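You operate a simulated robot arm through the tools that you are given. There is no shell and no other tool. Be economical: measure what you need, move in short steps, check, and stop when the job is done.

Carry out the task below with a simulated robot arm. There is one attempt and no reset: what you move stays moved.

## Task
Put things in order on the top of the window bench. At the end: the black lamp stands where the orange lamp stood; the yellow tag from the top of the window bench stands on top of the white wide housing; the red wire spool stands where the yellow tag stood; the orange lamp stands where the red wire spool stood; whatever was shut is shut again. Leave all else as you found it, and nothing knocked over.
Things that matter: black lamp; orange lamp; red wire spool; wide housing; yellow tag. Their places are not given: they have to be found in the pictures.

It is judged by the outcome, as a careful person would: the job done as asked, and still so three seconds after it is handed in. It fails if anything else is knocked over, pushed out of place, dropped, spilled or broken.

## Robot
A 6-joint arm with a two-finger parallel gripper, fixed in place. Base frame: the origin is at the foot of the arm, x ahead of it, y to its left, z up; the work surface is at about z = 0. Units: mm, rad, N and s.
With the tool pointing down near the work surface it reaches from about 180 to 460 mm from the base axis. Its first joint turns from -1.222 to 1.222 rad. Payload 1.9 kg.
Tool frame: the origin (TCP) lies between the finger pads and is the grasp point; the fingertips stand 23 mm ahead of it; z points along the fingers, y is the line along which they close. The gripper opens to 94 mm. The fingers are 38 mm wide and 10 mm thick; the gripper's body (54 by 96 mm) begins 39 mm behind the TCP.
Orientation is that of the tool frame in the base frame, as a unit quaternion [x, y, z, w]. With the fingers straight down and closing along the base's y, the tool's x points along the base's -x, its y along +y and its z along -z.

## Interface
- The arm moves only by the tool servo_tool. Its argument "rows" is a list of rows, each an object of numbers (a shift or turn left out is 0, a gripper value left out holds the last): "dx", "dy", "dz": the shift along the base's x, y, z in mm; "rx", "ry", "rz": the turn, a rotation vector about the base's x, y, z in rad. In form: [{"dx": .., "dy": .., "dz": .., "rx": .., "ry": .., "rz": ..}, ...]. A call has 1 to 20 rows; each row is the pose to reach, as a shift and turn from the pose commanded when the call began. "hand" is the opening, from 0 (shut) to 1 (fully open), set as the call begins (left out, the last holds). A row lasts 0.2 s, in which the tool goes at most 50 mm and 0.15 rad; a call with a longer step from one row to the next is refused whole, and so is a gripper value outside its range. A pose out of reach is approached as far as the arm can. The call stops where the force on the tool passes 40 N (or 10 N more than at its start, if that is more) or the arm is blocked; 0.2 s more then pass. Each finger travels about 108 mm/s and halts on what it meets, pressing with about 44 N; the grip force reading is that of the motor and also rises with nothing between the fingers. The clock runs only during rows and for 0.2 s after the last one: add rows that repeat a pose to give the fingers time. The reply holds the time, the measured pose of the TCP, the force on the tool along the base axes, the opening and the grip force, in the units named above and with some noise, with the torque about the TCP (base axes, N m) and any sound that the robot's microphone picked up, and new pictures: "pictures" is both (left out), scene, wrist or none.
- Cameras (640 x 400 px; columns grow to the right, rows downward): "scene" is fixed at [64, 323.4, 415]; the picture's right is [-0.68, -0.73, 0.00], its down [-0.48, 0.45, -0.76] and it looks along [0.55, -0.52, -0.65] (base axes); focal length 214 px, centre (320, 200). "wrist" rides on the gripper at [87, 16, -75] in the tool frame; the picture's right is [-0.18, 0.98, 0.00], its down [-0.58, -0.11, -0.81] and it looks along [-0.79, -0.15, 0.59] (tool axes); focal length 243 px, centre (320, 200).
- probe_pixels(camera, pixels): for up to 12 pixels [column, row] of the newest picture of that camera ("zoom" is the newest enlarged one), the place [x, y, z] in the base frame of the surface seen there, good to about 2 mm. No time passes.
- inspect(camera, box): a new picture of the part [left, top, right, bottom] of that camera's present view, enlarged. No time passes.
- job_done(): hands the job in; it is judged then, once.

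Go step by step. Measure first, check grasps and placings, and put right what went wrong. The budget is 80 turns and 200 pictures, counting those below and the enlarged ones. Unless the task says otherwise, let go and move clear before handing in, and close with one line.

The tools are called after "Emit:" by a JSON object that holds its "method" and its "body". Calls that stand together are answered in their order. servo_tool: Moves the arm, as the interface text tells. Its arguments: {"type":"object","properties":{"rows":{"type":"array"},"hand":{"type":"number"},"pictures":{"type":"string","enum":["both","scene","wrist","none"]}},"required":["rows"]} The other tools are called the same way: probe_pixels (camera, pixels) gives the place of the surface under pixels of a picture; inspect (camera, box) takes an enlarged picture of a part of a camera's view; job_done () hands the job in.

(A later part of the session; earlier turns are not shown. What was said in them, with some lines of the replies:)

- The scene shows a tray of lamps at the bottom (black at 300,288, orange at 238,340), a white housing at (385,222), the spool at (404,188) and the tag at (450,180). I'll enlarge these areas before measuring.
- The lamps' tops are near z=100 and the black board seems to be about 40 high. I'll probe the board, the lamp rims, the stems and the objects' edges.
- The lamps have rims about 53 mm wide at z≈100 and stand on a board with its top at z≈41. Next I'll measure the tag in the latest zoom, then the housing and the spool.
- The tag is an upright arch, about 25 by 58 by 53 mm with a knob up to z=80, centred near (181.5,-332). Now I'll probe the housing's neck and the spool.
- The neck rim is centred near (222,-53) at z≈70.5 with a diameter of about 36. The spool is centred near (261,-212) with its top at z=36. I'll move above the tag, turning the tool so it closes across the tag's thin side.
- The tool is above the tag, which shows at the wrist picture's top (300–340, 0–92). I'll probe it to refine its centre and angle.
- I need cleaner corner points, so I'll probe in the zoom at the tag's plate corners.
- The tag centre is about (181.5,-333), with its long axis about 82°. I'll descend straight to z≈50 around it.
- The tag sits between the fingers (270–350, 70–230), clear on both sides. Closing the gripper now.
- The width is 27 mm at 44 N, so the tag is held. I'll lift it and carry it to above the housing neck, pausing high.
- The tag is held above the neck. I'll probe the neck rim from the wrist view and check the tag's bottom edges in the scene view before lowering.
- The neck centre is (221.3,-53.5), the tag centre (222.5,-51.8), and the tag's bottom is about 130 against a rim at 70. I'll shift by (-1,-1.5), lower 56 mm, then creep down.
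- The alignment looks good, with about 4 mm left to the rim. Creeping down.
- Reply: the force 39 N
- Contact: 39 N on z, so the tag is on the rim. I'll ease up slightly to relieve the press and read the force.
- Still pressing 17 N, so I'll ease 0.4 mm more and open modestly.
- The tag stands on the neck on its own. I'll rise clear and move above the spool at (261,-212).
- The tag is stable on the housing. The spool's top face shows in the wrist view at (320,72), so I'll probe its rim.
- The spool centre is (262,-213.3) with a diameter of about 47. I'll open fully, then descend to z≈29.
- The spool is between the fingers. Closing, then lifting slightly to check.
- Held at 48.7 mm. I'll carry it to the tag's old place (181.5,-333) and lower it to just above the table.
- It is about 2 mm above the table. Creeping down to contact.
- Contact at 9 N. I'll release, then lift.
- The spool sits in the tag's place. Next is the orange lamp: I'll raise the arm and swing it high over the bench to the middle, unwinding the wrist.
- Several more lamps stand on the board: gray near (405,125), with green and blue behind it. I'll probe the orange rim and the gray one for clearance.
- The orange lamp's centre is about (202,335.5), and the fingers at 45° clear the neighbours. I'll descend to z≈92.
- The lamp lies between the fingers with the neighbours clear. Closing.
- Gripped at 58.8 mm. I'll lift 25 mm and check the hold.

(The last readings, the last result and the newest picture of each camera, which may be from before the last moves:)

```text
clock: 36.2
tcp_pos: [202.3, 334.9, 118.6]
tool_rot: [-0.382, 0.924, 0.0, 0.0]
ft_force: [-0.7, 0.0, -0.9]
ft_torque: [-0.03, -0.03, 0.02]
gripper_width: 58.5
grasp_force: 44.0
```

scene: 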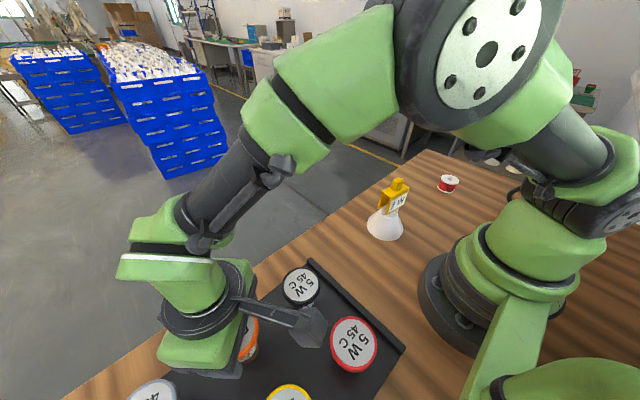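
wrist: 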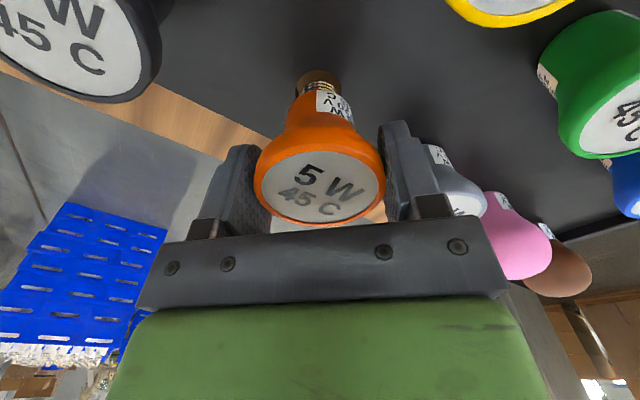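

The lift reveals a screw cap below the lamp body (320,85), so the lamps sit in holes in the board. I'll lift straight up well clear, then look at the cap.

Emit:
{"method": "servo_tool", "body": {"rows": [{"dz": 10}, {"dz": 25}, {"dz": 45}, {"dz": 65}, {"dz": 85}, {"dz": 105}, {"dz": 120}, {"dz": 120}]}}

Emit:
{"method": "inspect", "body": {"camera": "wrist", "box": [240, 20, 400, 240]}}

```text
clock: 38.0
tcp_pos: [202.4, 335.4, 239.1]
tool_rot: [-0.383, 0.924, 0.001, 0.001]
ft_force: [0.3, 0.0, -1.1]
ft_torque: [-0.02, -0.03, -0.02]
gripper_width: 58.6
grasp_force: 43.7
```

scene: 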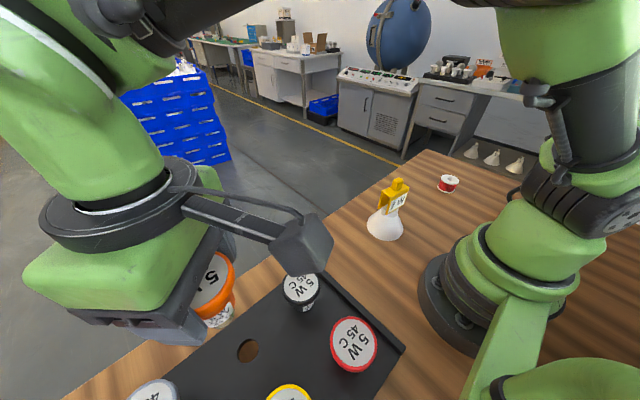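
wrist: 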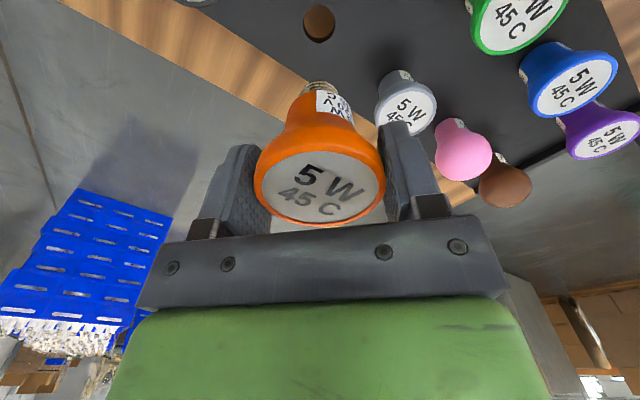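

```text
1.82 times, centred on (320, 130) of wrist
```

zoom: 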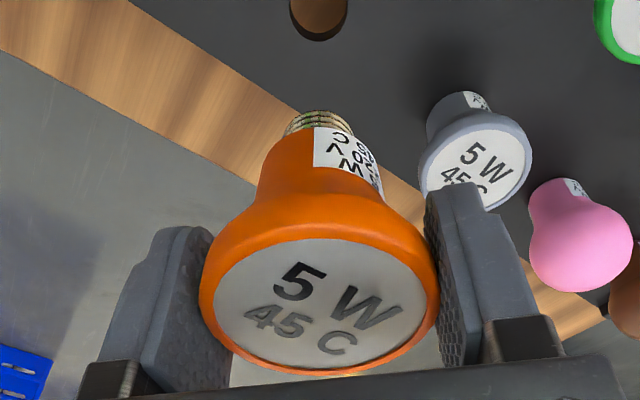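

The hole shows in the wrist view at (319,23). I'll measure it now, as it is the black lamp's target.

Emit:
{"method": "inspect", "body": {"camera": "wrist", "box": [280, 0, 360, 50]}}

Emit:
{"method": "inspect", "body": {"camera": "scene", "box": [216, 325, 280, 375]}}

Emit:
{"method": "probe_pixels", "body": {"camera": "wrist", "pixels": [[301, 22], [337, 22], [319, 3], [319, 44], [319, 15], [319, 40]]}}

```text
8.00 times, centred on (320, 25) of wrist
```

zoom: 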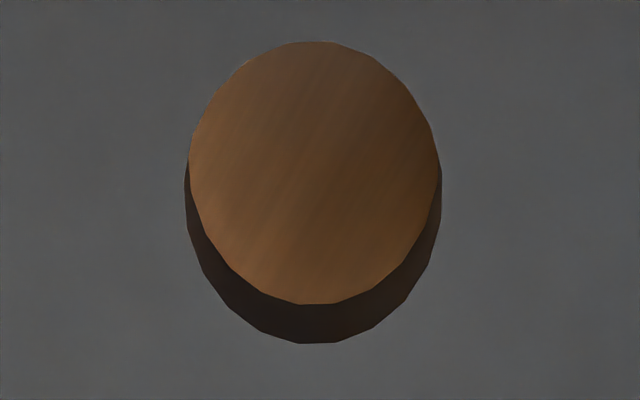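

```text
8.00 times, centred on (248, 350) of scene
```

zoom: 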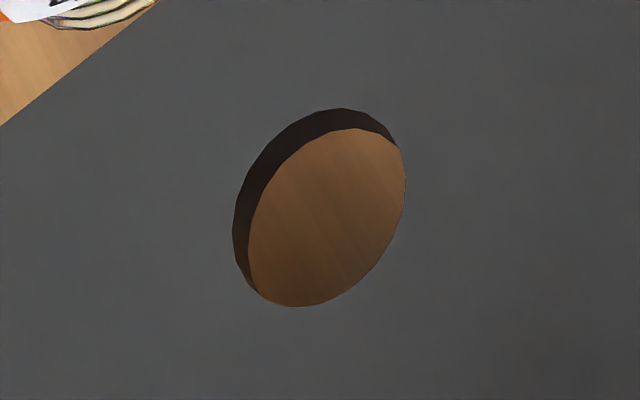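

```text
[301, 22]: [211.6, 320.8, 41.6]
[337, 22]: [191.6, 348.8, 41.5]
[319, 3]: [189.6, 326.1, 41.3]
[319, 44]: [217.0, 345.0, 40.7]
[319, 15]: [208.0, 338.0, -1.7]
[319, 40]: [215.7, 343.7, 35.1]
```

The hole is centred near (202.5,335) and is about 31 mm across. I'll carry the lamp high and wide of the tag to above the spool's old place, then look at the cap.

Emit:
{"method": "servo_tool", "body": {"rows": [{"dx": 8, "dy": -25, "dz": 5, "rz": -0.08}, {"dx": 20, "dy": -65, "dz": 8, "rz": -0.18}, {"dx": 36, "dy": -105, "dz": 8, "rz": -0.28}, {"dx": 52, "dy": -145, "dz": 8, "rz": -0.38}, {"dx": 66, "dy": -185, "dz": 8, "rz": -0.48}, {"dx": 78, "dy": -225, "dz": 8, "rz": -0.58}, {"dx": 88, "dy": -265, "dz": 8, "rz": -0.68}, {"dx": 92, "dy": -305, "dz": 8, "rz": -0.78}, {"dx": 92, "dy": -345, "dz": 8, "rz": -0.88}, {"dx": 90, "dy": -385, "dz": 8, "rz": -0.98}, {"dx": 86, "dy": -425, "dz": 8, "rz": -1.08}, {"dx": 78, "dy": -465, "dz": 8, "rz": -1.18}, {"dx": 70, "dy": -505, "dz": 8, "rz": -1.28}, {"dx": 63, "dy": -535, "dz": 0, "rz": -1.36}, {"dx": 60, "dy": -548.5, "dz": -20, "rz": -1.4}, {"dx": 60, "dy": -548.5, "dz": -40, "rz": -1.4}, {"dx": 60, "dy": -548.5, "dz": -60, "rz": -1.4}, {"dx": 60, "dy": -548.5, "dz": -60, "rz": -1.4}]}}

Emit:
{"method": "inspect", "body": {"camera": "scene", "box": [360, 130, 440, 190]}}

```text
clock: 41.8
tcp_pos: [262.5, -212.2, 178.7]
tool_rot: [0.303, 0.953, 0.0, 0.001]
ft_force: [-0.7, -0.6, -0.7]
ft_torque: [-0.04, -0.03, 0.03]
gripper_width: 58.7
grasp_force: 44.0
```

scene: 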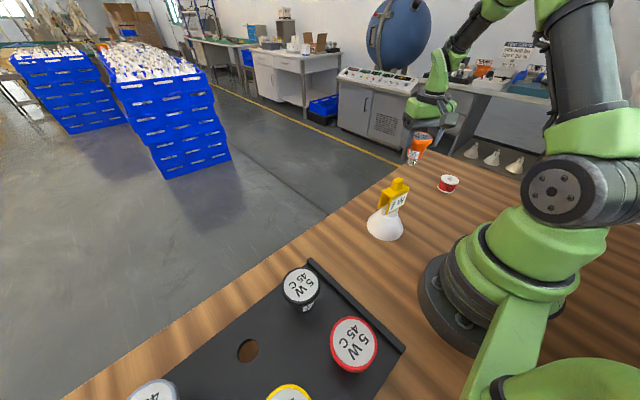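
wrist: 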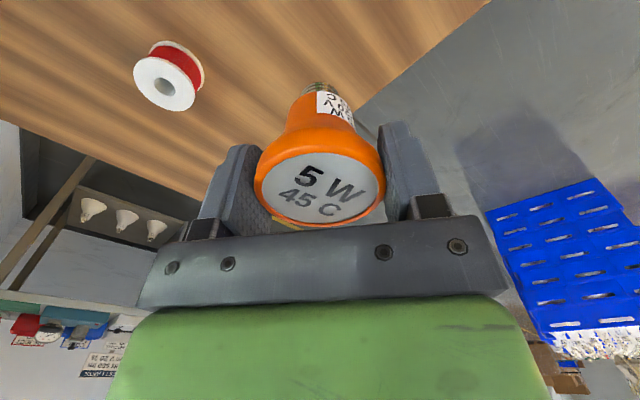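

```text
6.67 times, centred on (400, 160) of scene
```

zoom: 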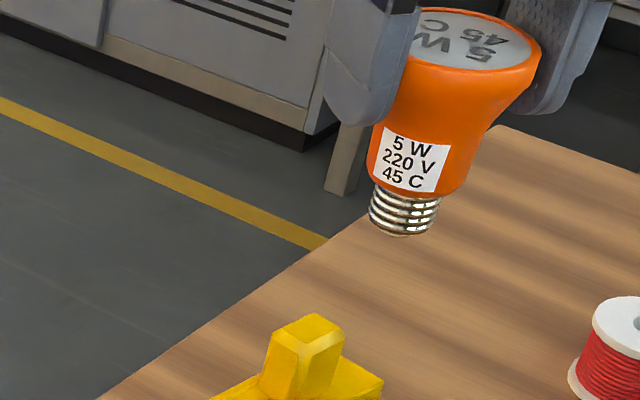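

The cap is a short screw base about 28 mm wide with a flat end, so the lamp can stand on it. I'll probe the cap's bottom and the lamp's axis.

Emit:
{"method": "probe_pixels", "body": {"camera": "zoom", "pixels": [[402, 234], [402, 228], [373, 215], [436, 222], [404, 215], [380, 190], [460, 50], [415, 60], [538, 45]]}}

Emit:
{"method": "inspect", "body": {"camera": "scene", "box": [400, 145, 432, 170]}}

```text
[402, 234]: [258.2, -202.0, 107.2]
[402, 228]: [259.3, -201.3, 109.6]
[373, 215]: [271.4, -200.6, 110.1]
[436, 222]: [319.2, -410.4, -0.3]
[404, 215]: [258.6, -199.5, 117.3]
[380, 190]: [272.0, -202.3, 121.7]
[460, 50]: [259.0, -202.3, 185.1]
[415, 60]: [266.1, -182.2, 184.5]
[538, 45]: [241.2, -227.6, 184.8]
```

```text
16.00 times, centred on (416, 158) of scene
```

zoom: 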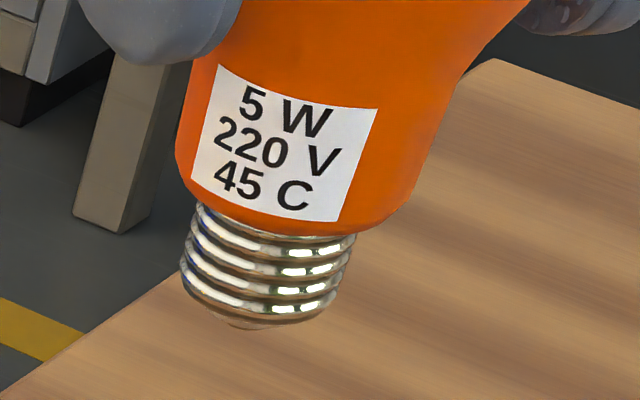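

The cap bottom is about 72 mm below the TCP. Lowering to about 4 mm above the table.

Emit:
{"method": "servo_tool", "body": {"rows": [{"dz": -25}, {"dz": -50}, {"dz": -75}, {"dz": -90}, {"dz": -98}, {"dz": -101}, {"dz": -101}]}}

Emit:
{"method": "inspect", "body": {"camera": "scene", "box": [372, 155, 436, 205]}}

```text
clock: 43.4
tcp_pos: [262.7, -212.9, 77.9]
tool_rot: [0.303, 0.953, 0.001, 0.001]
ft_force: [-3.9, 2.9, 15.7]
ft_torque: [0.3, 0.3, -0.02]
gripper_width: 58.9
grasp_force: 44.2
```

scene: 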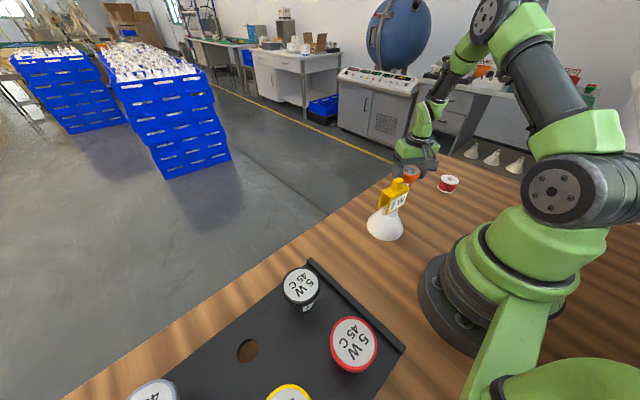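
wrist: 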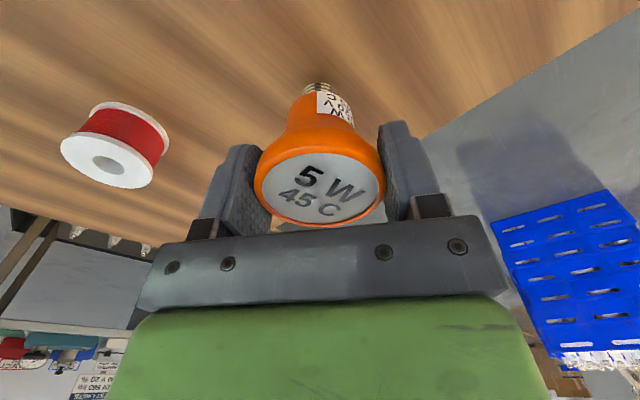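

```text
8.00 times, centred on (404, 180) of scene
```

zoom: 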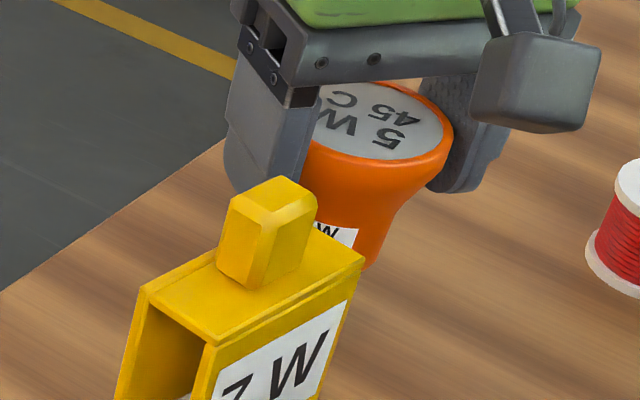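

Contact came early: 16 N at TCP z≈77.5, so the cap has a tip and is about 25 mm long. I'll ease up until the load is nearly gone, and check that the lamp is upright by probing its top face.

Emit:
{"method": "servo_tool", "body": {"rows": [{"dz": 0.5}, {"dz": 0.5}], "pictures": "wrist"}}

Emit:
{"method": "probe_pixels", "body": {"camera": "zoom", "pixels": [[330, 145], [370, 150], [420, 150], [440, 125], [400, 90], [350, 100]]}}

Emit:
{"method": "probe_pixels", "body": {"camera": "wrist", "pixels": [[272, 180], [320, 160], [370, 180], [320, 215], [345, 215], [290, 210]]}}

```text
clock: 44.0
tcp_pos: [262.4, -212.3, 78.5]
tool_rot: [0.302, 0.953, -0.001, 0.002]
ft_force: [0.3, 0.5, 1.9]
ft_torque: [0.02, -0.06, -0.02]
gripper_width: 58.7
grasp_force: 43.5
```

wrist: 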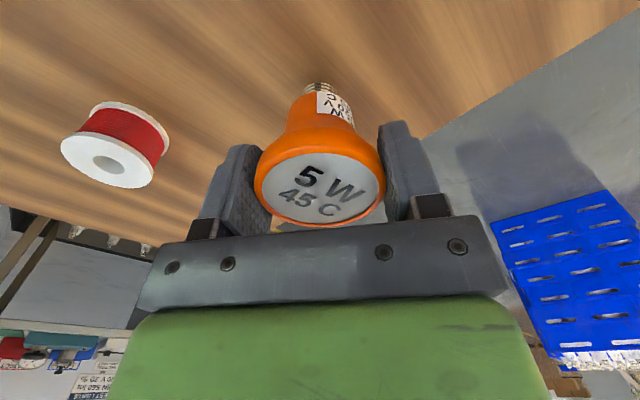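

```text
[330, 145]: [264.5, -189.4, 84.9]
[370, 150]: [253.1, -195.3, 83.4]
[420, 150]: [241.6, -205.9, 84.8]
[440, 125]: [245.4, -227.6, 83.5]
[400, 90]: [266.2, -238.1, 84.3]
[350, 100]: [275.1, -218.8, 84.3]
```

```text
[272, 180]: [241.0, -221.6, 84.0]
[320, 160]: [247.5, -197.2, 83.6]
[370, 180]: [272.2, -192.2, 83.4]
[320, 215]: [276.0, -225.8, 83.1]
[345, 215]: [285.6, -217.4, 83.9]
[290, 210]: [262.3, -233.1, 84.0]
```

The top face is level (z 83–85 everywhere) and the load is 2 N. I'll open only slightly (to about 63 mm) so the fingers still guard the lamp while I check that it stands.

Emit:
{"method": "servo_tool", "body": {"rows": [{"dz": 0}, {"dz": 0}, {"dz": 0}, {"dz": 0}, {"dz": 0}], "hand": 0.67}}

Emit:
{"method": "probe_pixels", "body": {"camera": "wrist", "pixels": [[272, 180], [320, 160], [370, 180], [320, 215], [345, 215], [290, 210]]}}

```text
clock: 45.2
tcp_pos: [261.8, -212.5, 77.7]
tool_rot: [0.302, 0.953, 0.0, 0.001]
ft_force: [-0.5, 0.5, 0.8]
ft_torque: [0.0, 0.0, -0.03]
gripper_width: 63.0
grasp_force: 0.0
```

scene: 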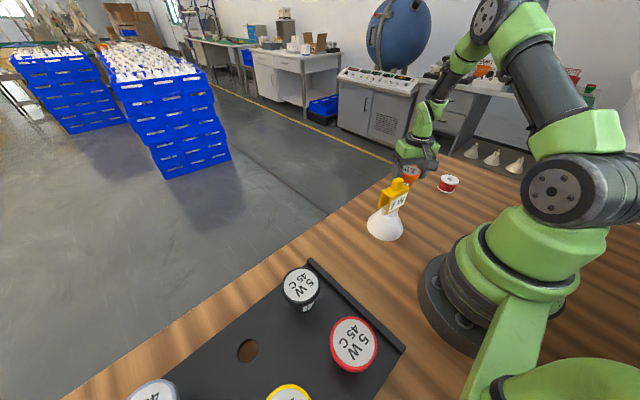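
wrist: 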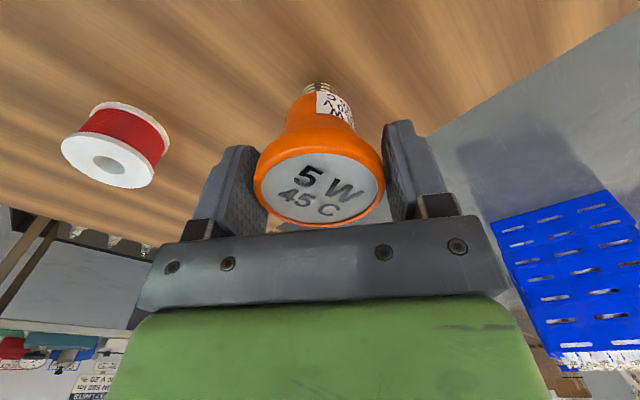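

```text
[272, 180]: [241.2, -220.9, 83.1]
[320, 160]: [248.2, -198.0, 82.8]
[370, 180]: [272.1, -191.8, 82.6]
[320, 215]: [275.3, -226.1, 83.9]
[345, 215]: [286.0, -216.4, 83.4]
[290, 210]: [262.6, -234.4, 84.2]
```

The lamp stands level with clear gaps to both fingers. I'll open fully, wait, then rise straight up.

Emit:
{"method": "servo_tool", "body": {"rows": [{"dz": 0}, {"dz": 0}, {"dz": 0}, {"dz": 0}, {"dz": 5}, {"dz": 15}, {"dz": 35}, {"dz": 65}, {"dz": 100}, {"dz": 135}, {"dz": 165}, {"dz": 165}], "hand": 1}}

Emit:
{"method": "inspect", "body": {"camera": "scene", "box": [360, 150, 456, 220]}}

```text
clock: 47.8
tcp_pos: [262.0, -212.6, 244.1]
tool_rot: [0.303, 0.953, -0.001, 0.001]
ft_force: [-0.6, -0.2, -0.1]
ft_torque: [-0.01, -0.01, 0.01]
gripper_width: 94.1
grasp_force: 0.0
```

scene: 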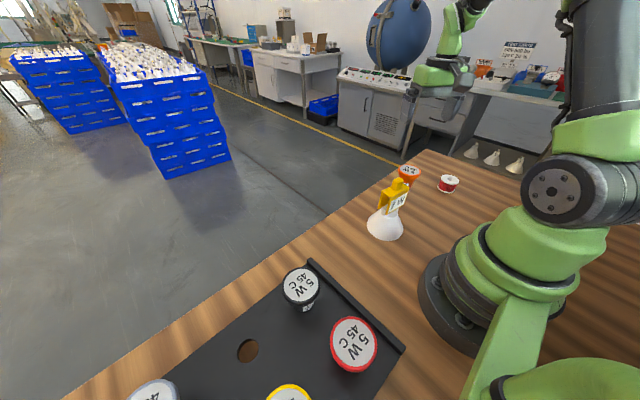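
wrist: 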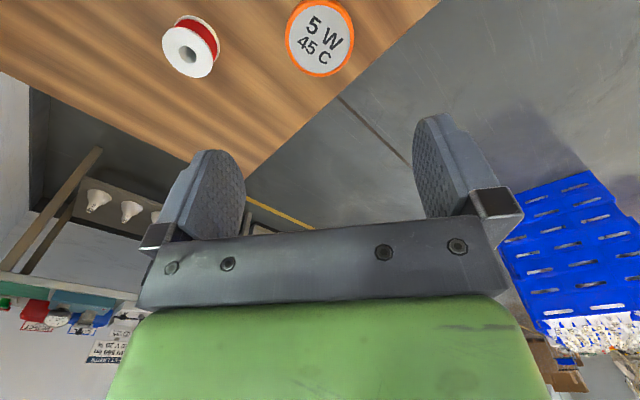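

```text
5.71 times, centred on (408, 185) of scene
```

zoom: 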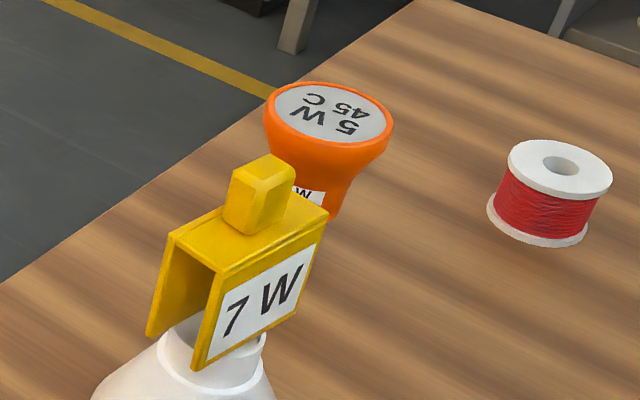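

All stands well. Now I'll swing to above the black lamp at (203,233) with the 45° finger orientation.

Emit:
{"method": "servo_tool", "body": {"rows": [{"dx": 5, "dy": 25, "rz": 0.1}, {"dx": 12, "dy": 60, "rz": 0.21}, {"dx": 20, "dy": 98, "rz": 0.32}, {"dx": 26, "dy": 136, "rz": 0.43}, {"dx": 30, "dy": 174, "rz": 0.54}, {"dx": 30, "dy": 212, "rz": 0.65}, {"dx": 27, "dy": 250, "rz": 0.77}, {"dx": 18, "dy": 288, "rz": 0.89}, {"dx": 3, "dy": 326, "rz": 1.01}, {"dx": -15, "dy": 364, "rz": 1.13}, {"dx": -35, "dy": 400, "dz": -10, "rz": 1.25}, {"dx": -52, "dy": 430, "dz": -26, "rz": 1.35}, {"dx": -59, "dy": 446, "dz": -42, "rz": 1.4}, {"dx": -59, "dy": 446, "dz": -42, "rz": 1.4}, {"dx": -59, "dy": 446, "dz": -42, "rz": 1.4}]}}

```text
clock: 51.0
tcp_pos: [204.0, 233.1, 200.0]
tool_rot: [-0.383, 0.924, 0.001, 0.001]
ft_force: [0.2, 0.5, -0.6]
ft_torque: [0.02, 0.0, 0.01]
gripper_width: 94.1
grasp_force: 0.0
```

scene: 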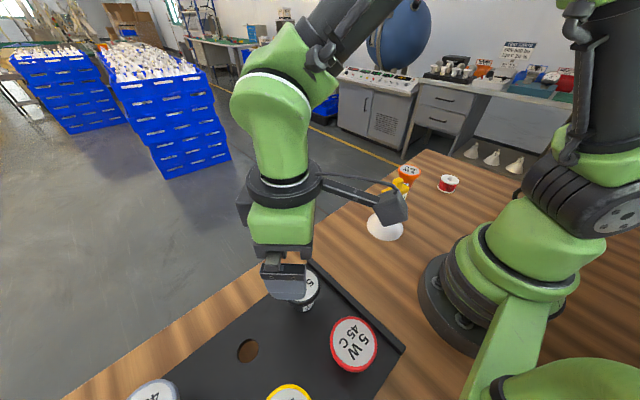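
wrist: 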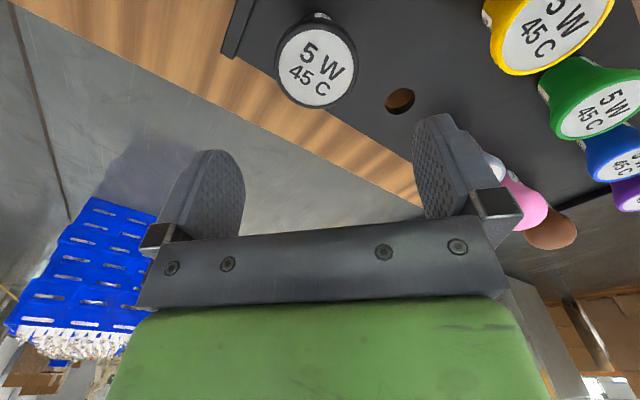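

The black lamp shows at (316,66) in the wrist view. I'll probe its rim and the hole.

Emit:
{"method": "probe_pixels", "body": {"camera": "wrist", "pixels": [[276, 64], [356, 64], [316, 26], [316, 107], [288, 36], [344, 94], [288, 94], [344, 36], [384.5, 102], [416, 99], [400, 87], [400, 116]]}}

Emit:
{"method": "inspect", "body": {"camera": "wrist", "box": [260, 10, 430, 120]}}

```text
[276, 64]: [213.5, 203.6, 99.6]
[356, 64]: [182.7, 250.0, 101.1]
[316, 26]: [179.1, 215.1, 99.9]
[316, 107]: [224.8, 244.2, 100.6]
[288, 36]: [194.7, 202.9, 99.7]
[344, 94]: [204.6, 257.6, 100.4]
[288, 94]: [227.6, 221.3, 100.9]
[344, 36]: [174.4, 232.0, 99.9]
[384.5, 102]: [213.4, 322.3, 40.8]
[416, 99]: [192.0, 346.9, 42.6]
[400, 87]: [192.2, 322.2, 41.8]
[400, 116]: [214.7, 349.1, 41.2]
```

```text
3.64 times, centred on (345, 65) of wrist
```

zoom: 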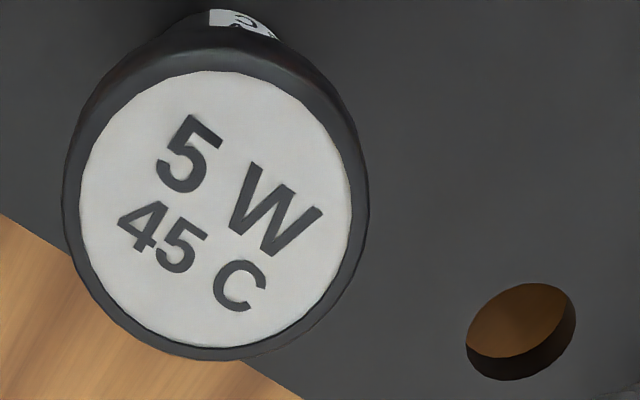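

The pixel offset compared with the orange lamp puts the black lamp's centre near (202.5,231.5). The hole is at (203,335). Descending around the lamp.

Emit:
{"method": "servo_tool", "body": {"rows": [{"dx": -0.5, "dy": -1.5, "dz": -30}, {"dx": -0.5, "dy": -1.5, "dz": -60}, {"dx": -0.5, "dy": -1.5, "dz": -85}, {"dx": -0.5, "dy": -1.5, "dz": -100}, {"dx": -0.5, "dy": -1.5, "dz": -107.5}, {"dx": -0.5, "dy": -1.5, "dz": -107.5}, {"dx": -0.5, "dy": -1.5, "dz": -107.5}]}}

```text
clock: 52.6
tcp_pos: [202.3, 231.9, 92.7]
tool_rot: [-0.383, 0.924, 0.001, 0.001]
ft_force: [0.2, -0.1, 0.0]
ft_torque: [-0.01, -0.02, -0.02]
gripper_width: 94.1
grasp_force: 0.1
```

scene: 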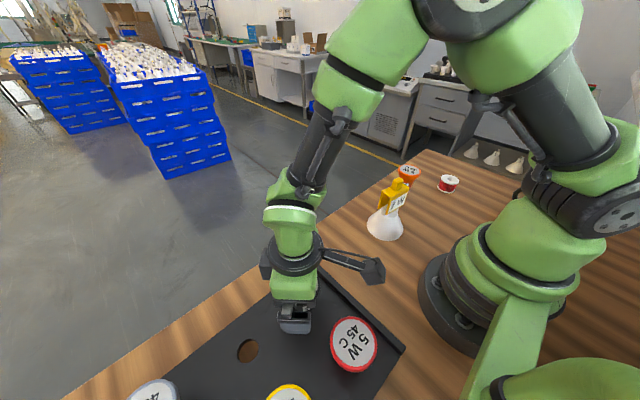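
wrist: 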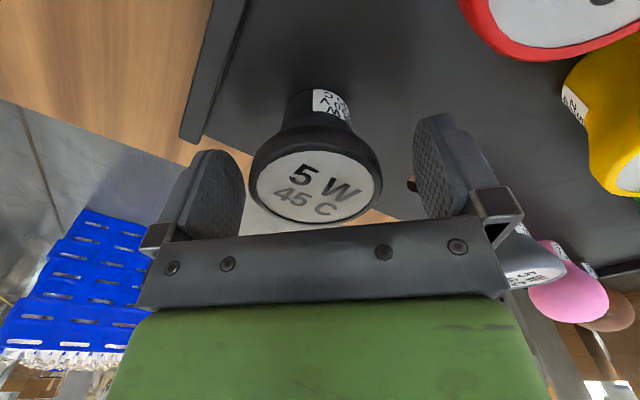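

The lamp sits about 1.5 mm toward the left finger, so I'll shift (+1,-1), then close.

Emit:
{"method": "servo_tool", "body": {"rows": [{"dx": 1, "dy": -1}, {"dx": 1, "dy": -1}], "pictures": "none"}}

Emit:
{"method": "servo_tool", "body": {"rows": [{"dx": 0}, {"dx": 0}, {"dx": 0}, {"dx": 0}], "hand": 0, "pictures": "wrist"}}

```text
clock: 53.2
tcp_pos: [203.6, 231.4, 94.3]
tool_rot: [-0.382, 0.924, 0.0, -0.001]
ft_force: [0.0, -0.4, -0.5]
ft_torque: [-0.01, 0.0, 0.03]
gripper_width: 94.1
grasp_force: 0.1
```

```text
clock: 54.2
tcp_pos: [203.3, 231.3, 94.2]
tool_rot: [-0.383, 0.924, 0.0, 0.0]
ft_force: [-1.0, 0.1, 0.3]
ft_torque: [0.0, -0.03, -0.03]
gripper_width: 58.7
grasp_force: 44.1
```

wrist: 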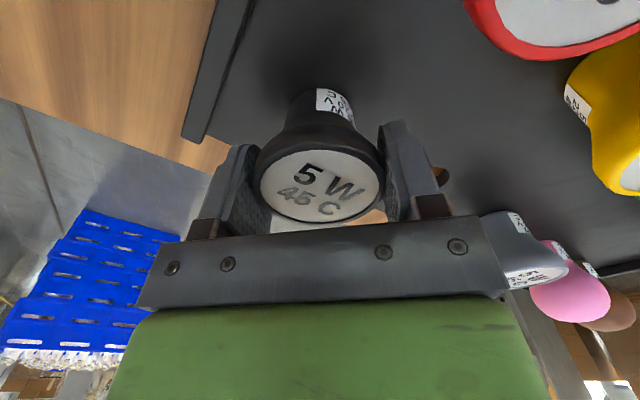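

Gripped at 58.7 mm, centred as the orange was. I'll lift 60 mm straight up and carry it above the empty hole.

Emit:
{"method": "servo_tool", "body": {"rows": [{"dz": 5}, {"dz": 15}, {"dz": 30}, {"dz": 45}, {"dz": 60}, {"dz": 60}, {"dy": 15, "dz": 60}, {"dy": 40, "dz": 60}, {"dy": 65, "dz": 60}, {"dx": -0.5, "dy": 88, "dz": 60}, {"dx": -1, "dy": 100, "dz": 60}, {"dx": -1, "dy": 104.8, "dz": 60}, {"dx": -1, "dy": 104.8, "dz": 60}, {"dx": -1, "dy": 104.8, "dz": 60}]}}

Emit:
{"method": "inspect", "body": {"camera": "scene", "box": [190, 300, 310, 390]}}

Emit:
{"method": "inspect", "body": {"camera": "wrist", "box": [260, 0, 400, 110]}}

```text
clock: 57.2
tcp_pos: [201.6, 335.3, 153.0]
tool_rot: [-0.383, 0.924, 0.0, 0.0]
ft_force: [-1.0, 0.4, -0.1]
ft_torque: [0.0, 0.02, 0.01]
gripper_width: 58.5
grasp_force: 43.9
```

scene: 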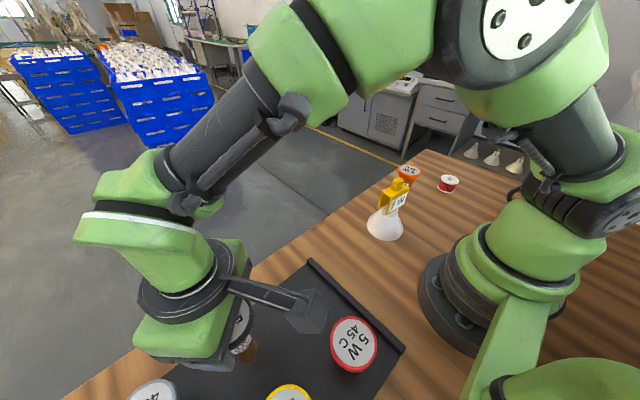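
wrist: 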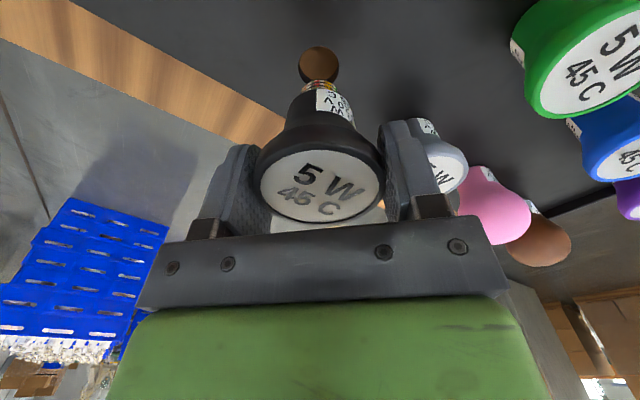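

```text
4.44 times, centred on (250, 345) of scene
```

zoom: 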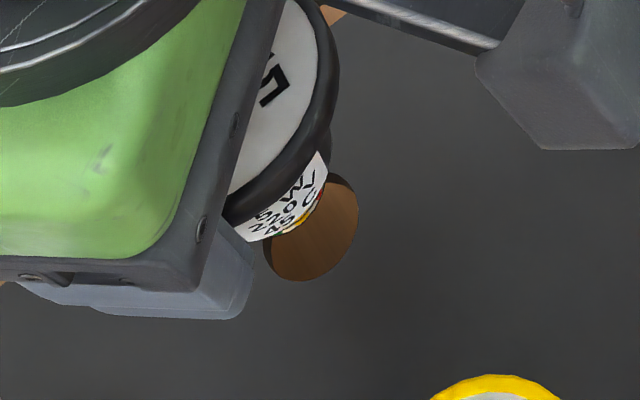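

```text
3.64 times, centred on (330, 55) of wrist
```

zoom: 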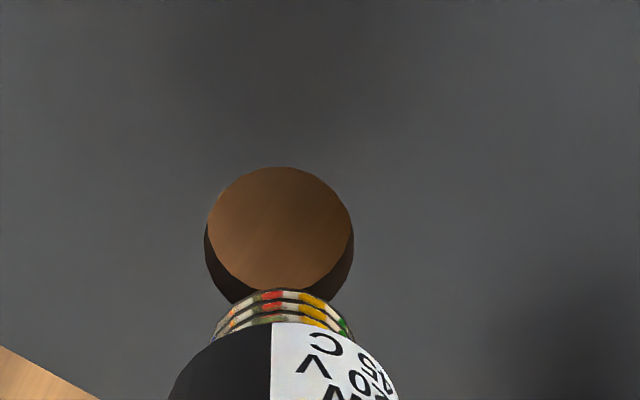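

The hole (318,64) and the cap (320,85) line up along the lamp's axis. I'll lower until the cap enters the hole and check the force.

Emit:
{"method": "servo_tool", "body": {"rows": [{"dz": -15}, {"dz": -28}, {"dz": -34}, {"dz": -37}, {"dz": -40}, {"dz": -43}, {"dz": -46}, {"dz": -46}]}}

Emit:
{"method": "inspect", "body": {"camera": "wrist", "box": [260, 40, 400, 150]}}

```text
clock: 59.0
tcp_pos: [202.0, 335.8, 106.8]
tool_rot: [-0.382, 0.924, 0.001, 0.001]
ft_force: [-0.4, 0.2, 0.1]
ft_torque: [-0.01, -0.04, 0.0]
gripper_width: 58.7
grasp_force: 44.3
```

scene: 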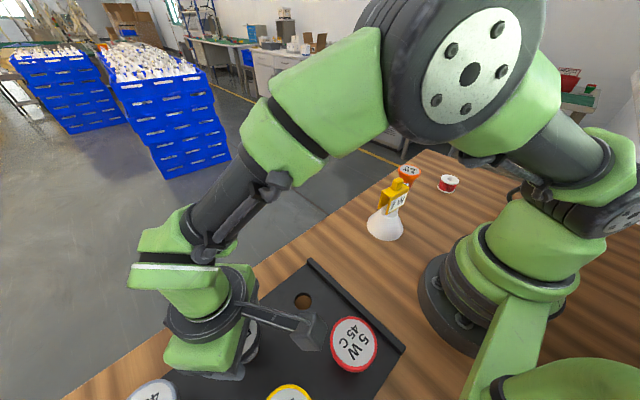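
wrist: 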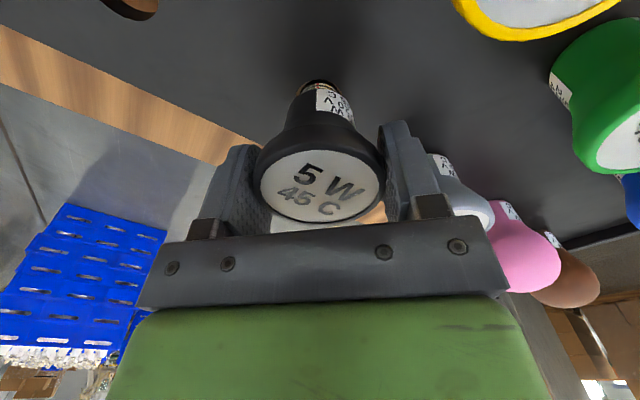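

```text
3.64 times, centred on (330, 95) of wrist
```

zoom: 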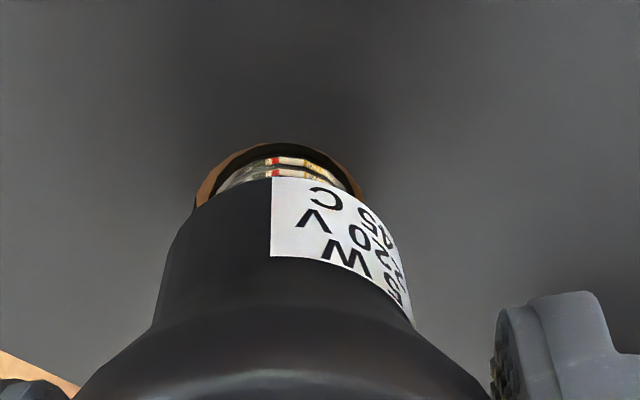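

The cap is entering the hole with no force. Lowering further and creeping at the end.

Emit:
{"method": "servo_tool", "body": {"rows": [{"dz": -4}, {"dz": -8}, {"dz": -11}, {"dz": -12}, {"dz": -12}], "pictures": "none"}}

```text
clock: 60.2
tcp_pos: [202.3, 335.2, 96.9]
tool_rot: [-0.383, 0.924, 0.001, 0.0]
ft_force: [-0.4, -0.1, -1.9]
ft_torque: [0.0, 0.01, 0.06]
gripper_width: 58.8
grasp_force: 44.0
```

Emit:
{"method": "servo_tool", "body": {"rows": [{"dz": -0.7}, {"dz": -1.4}, {"dz": -1.4}], "pictures": "none"}}

```text
clock: 61.0
tcp_pos: [201.6, 335.3, 93.7]
tool_rot: [-0.383, 0.924, 0.0, 0.0]
ft_force: [-0.3, 0.2, -0.9]
ft_torque: [0.0, -0.04, 0.03]
gripper_width: 58.7
grasp_force: 44.1
```

Emit:
{"method": "servo_tool", "body": {"rows": [{"dz": -0.4}, {"dz": -0.8}, {"dz": -0.8}], "pictures": "none"}}

```text
clock: 61.8
tcp_pos: [201.3, 335.9, 93.6]
tool_rot: [-0.383, 0.924, 0.001, 0.001]
ft_force: [-0.8, -0.3, 0.1]
ft_torque: [-0.01, 0.0, 0.0]
gripper_width: 58.5
grasp_force: 44.2
```

Emit:
{"method": "servo_tool", "body": {"rows": [{"dz": -0.4}, {"dz": -0.8}, {"dz": -0.8}]}}

```text
clock: 62.6
tcp_pos: [202.6, 335.6, 93.4]
tool_rot: [-0.382, 0.924, 0.002, 0.001]
ft_force: [-4.4, -7.4, 25.4]
ft_torque: [-0.45, 0.21, -0.02]
gripper_width: 58.6
grasp_force: 44.0
```

scene: 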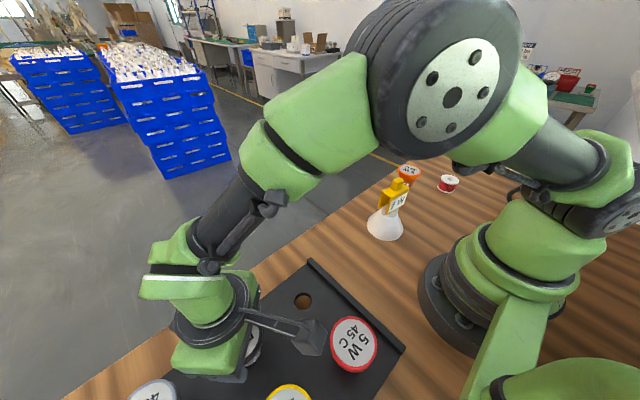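
wrist: 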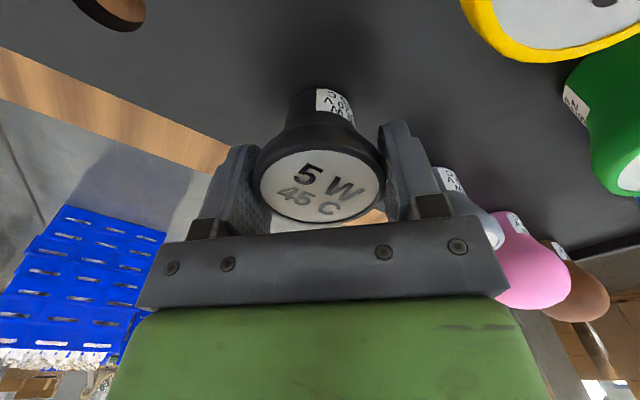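

It is seated with 25 N on the board. I'll ease 0.7 mm, open, and wait before rising.

Emit:
{"method": "servo_tool", "body": {"rows": [{"dz": 0.7}, {"dz": 0.7}], "pictures": "none"}}

Emit:
{"method": "servo_tool", "body": {"rows": [{"dz": 0}, {"dz": 0}, {"dz": 0}, {"dz": 5}, {"dz": 20}, {"dz": 50}, {"dz": 90}, {"dz": 130}, {"dz": 150}, {"dz": 150}], "hand": 0.95}}

```text
clock: 63.2
tcp_pos: [203.0, 336.5, 94.7]
tool_rot: [-0.383, 0.924, 0.001, 0.002]
ft_force: [-0.7, -1.8, 14.1]
ft_torque: [0.0, 0.02, -0.05]
gripper_width: 58.7
grasp_force: 44.2
```

```text
clock: 65.4
tcp_pos: [203.4, 334.9, 243.2]
tool_rot: [-0.383, 0.924, 0.001, 0.0]
ft_force: [0.0, 0.5, -0.7]
ft_torque: [0.0, 0.0, 0.02]
gripper_width: 89.2
grasp_force: 0.1
```

scene: 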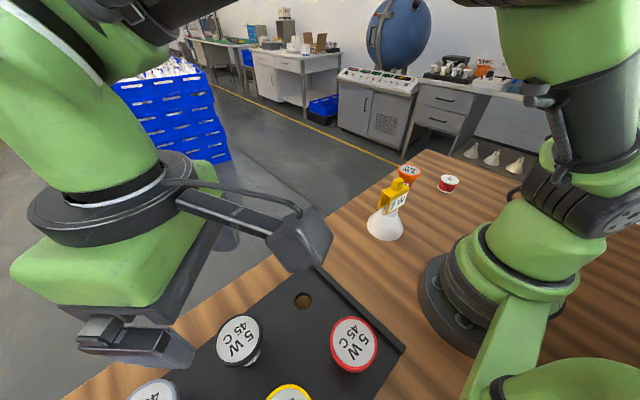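
wrist: 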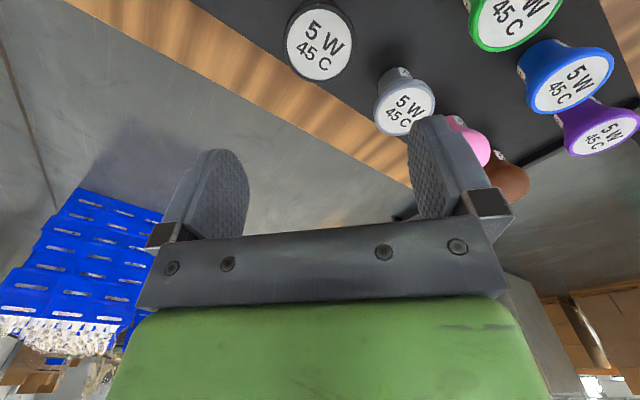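

The black lamp now shows at (238,340), exactly where the orange was. One last check of its level and of all the placed things.

Emit:
{"method": "probe_pixels", "body": {"camera": "scene", "pixels": [[238, 325], [225, 345], [240, 358], [252, 335], [238, 340]]}}

Emit:
{"method": "inspect", "body": {"camera": "scene", "box": [360, 150, 480, 250]}}

Emit:
{"method": "inspect", "body": {"camera": "scene", "box": [120, 270, 420, 400]}}

```text
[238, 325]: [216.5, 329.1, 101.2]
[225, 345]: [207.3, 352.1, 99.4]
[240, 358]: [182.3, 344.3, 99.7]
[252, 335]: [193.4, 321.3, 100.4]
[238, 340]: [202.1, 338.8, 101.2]
```

```text
4.00 times, centred on (420, 200) of scene
```

zoom: 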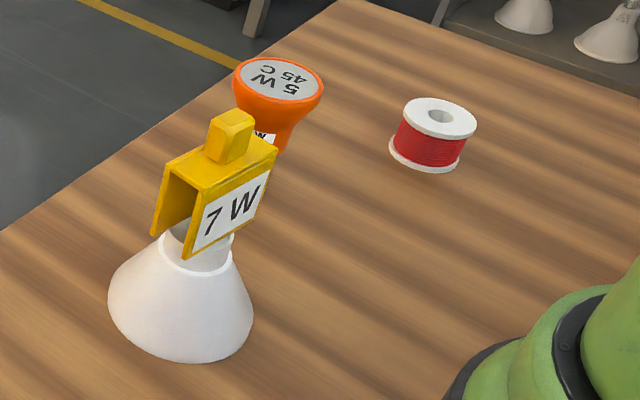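

```text
2.13 times, centred on (270, 335) of scene
```

zoom: 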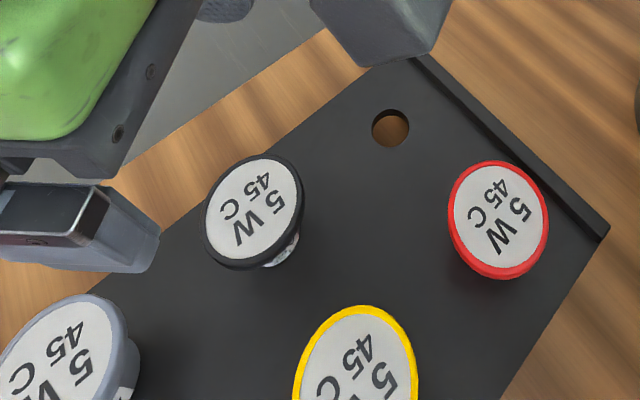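

The black lamp is level at z≈100, the tag, spool and orange lamp all stand upright, and the other lamps haven't moved. The gripper is clear, so I'm handing in.

Emit:
{"method": "job_done", "body": {}}

```text
The job is handed in.
```

The job is done and handed in: the black lamp is in the orange lamp's hole, the yellow tag stands on the white housing, the red spool is where the tag was, and the orange lamp stands on its cap where the spool was. Nothing else was moved or knocked over, and I opened nothing that needed shutting.
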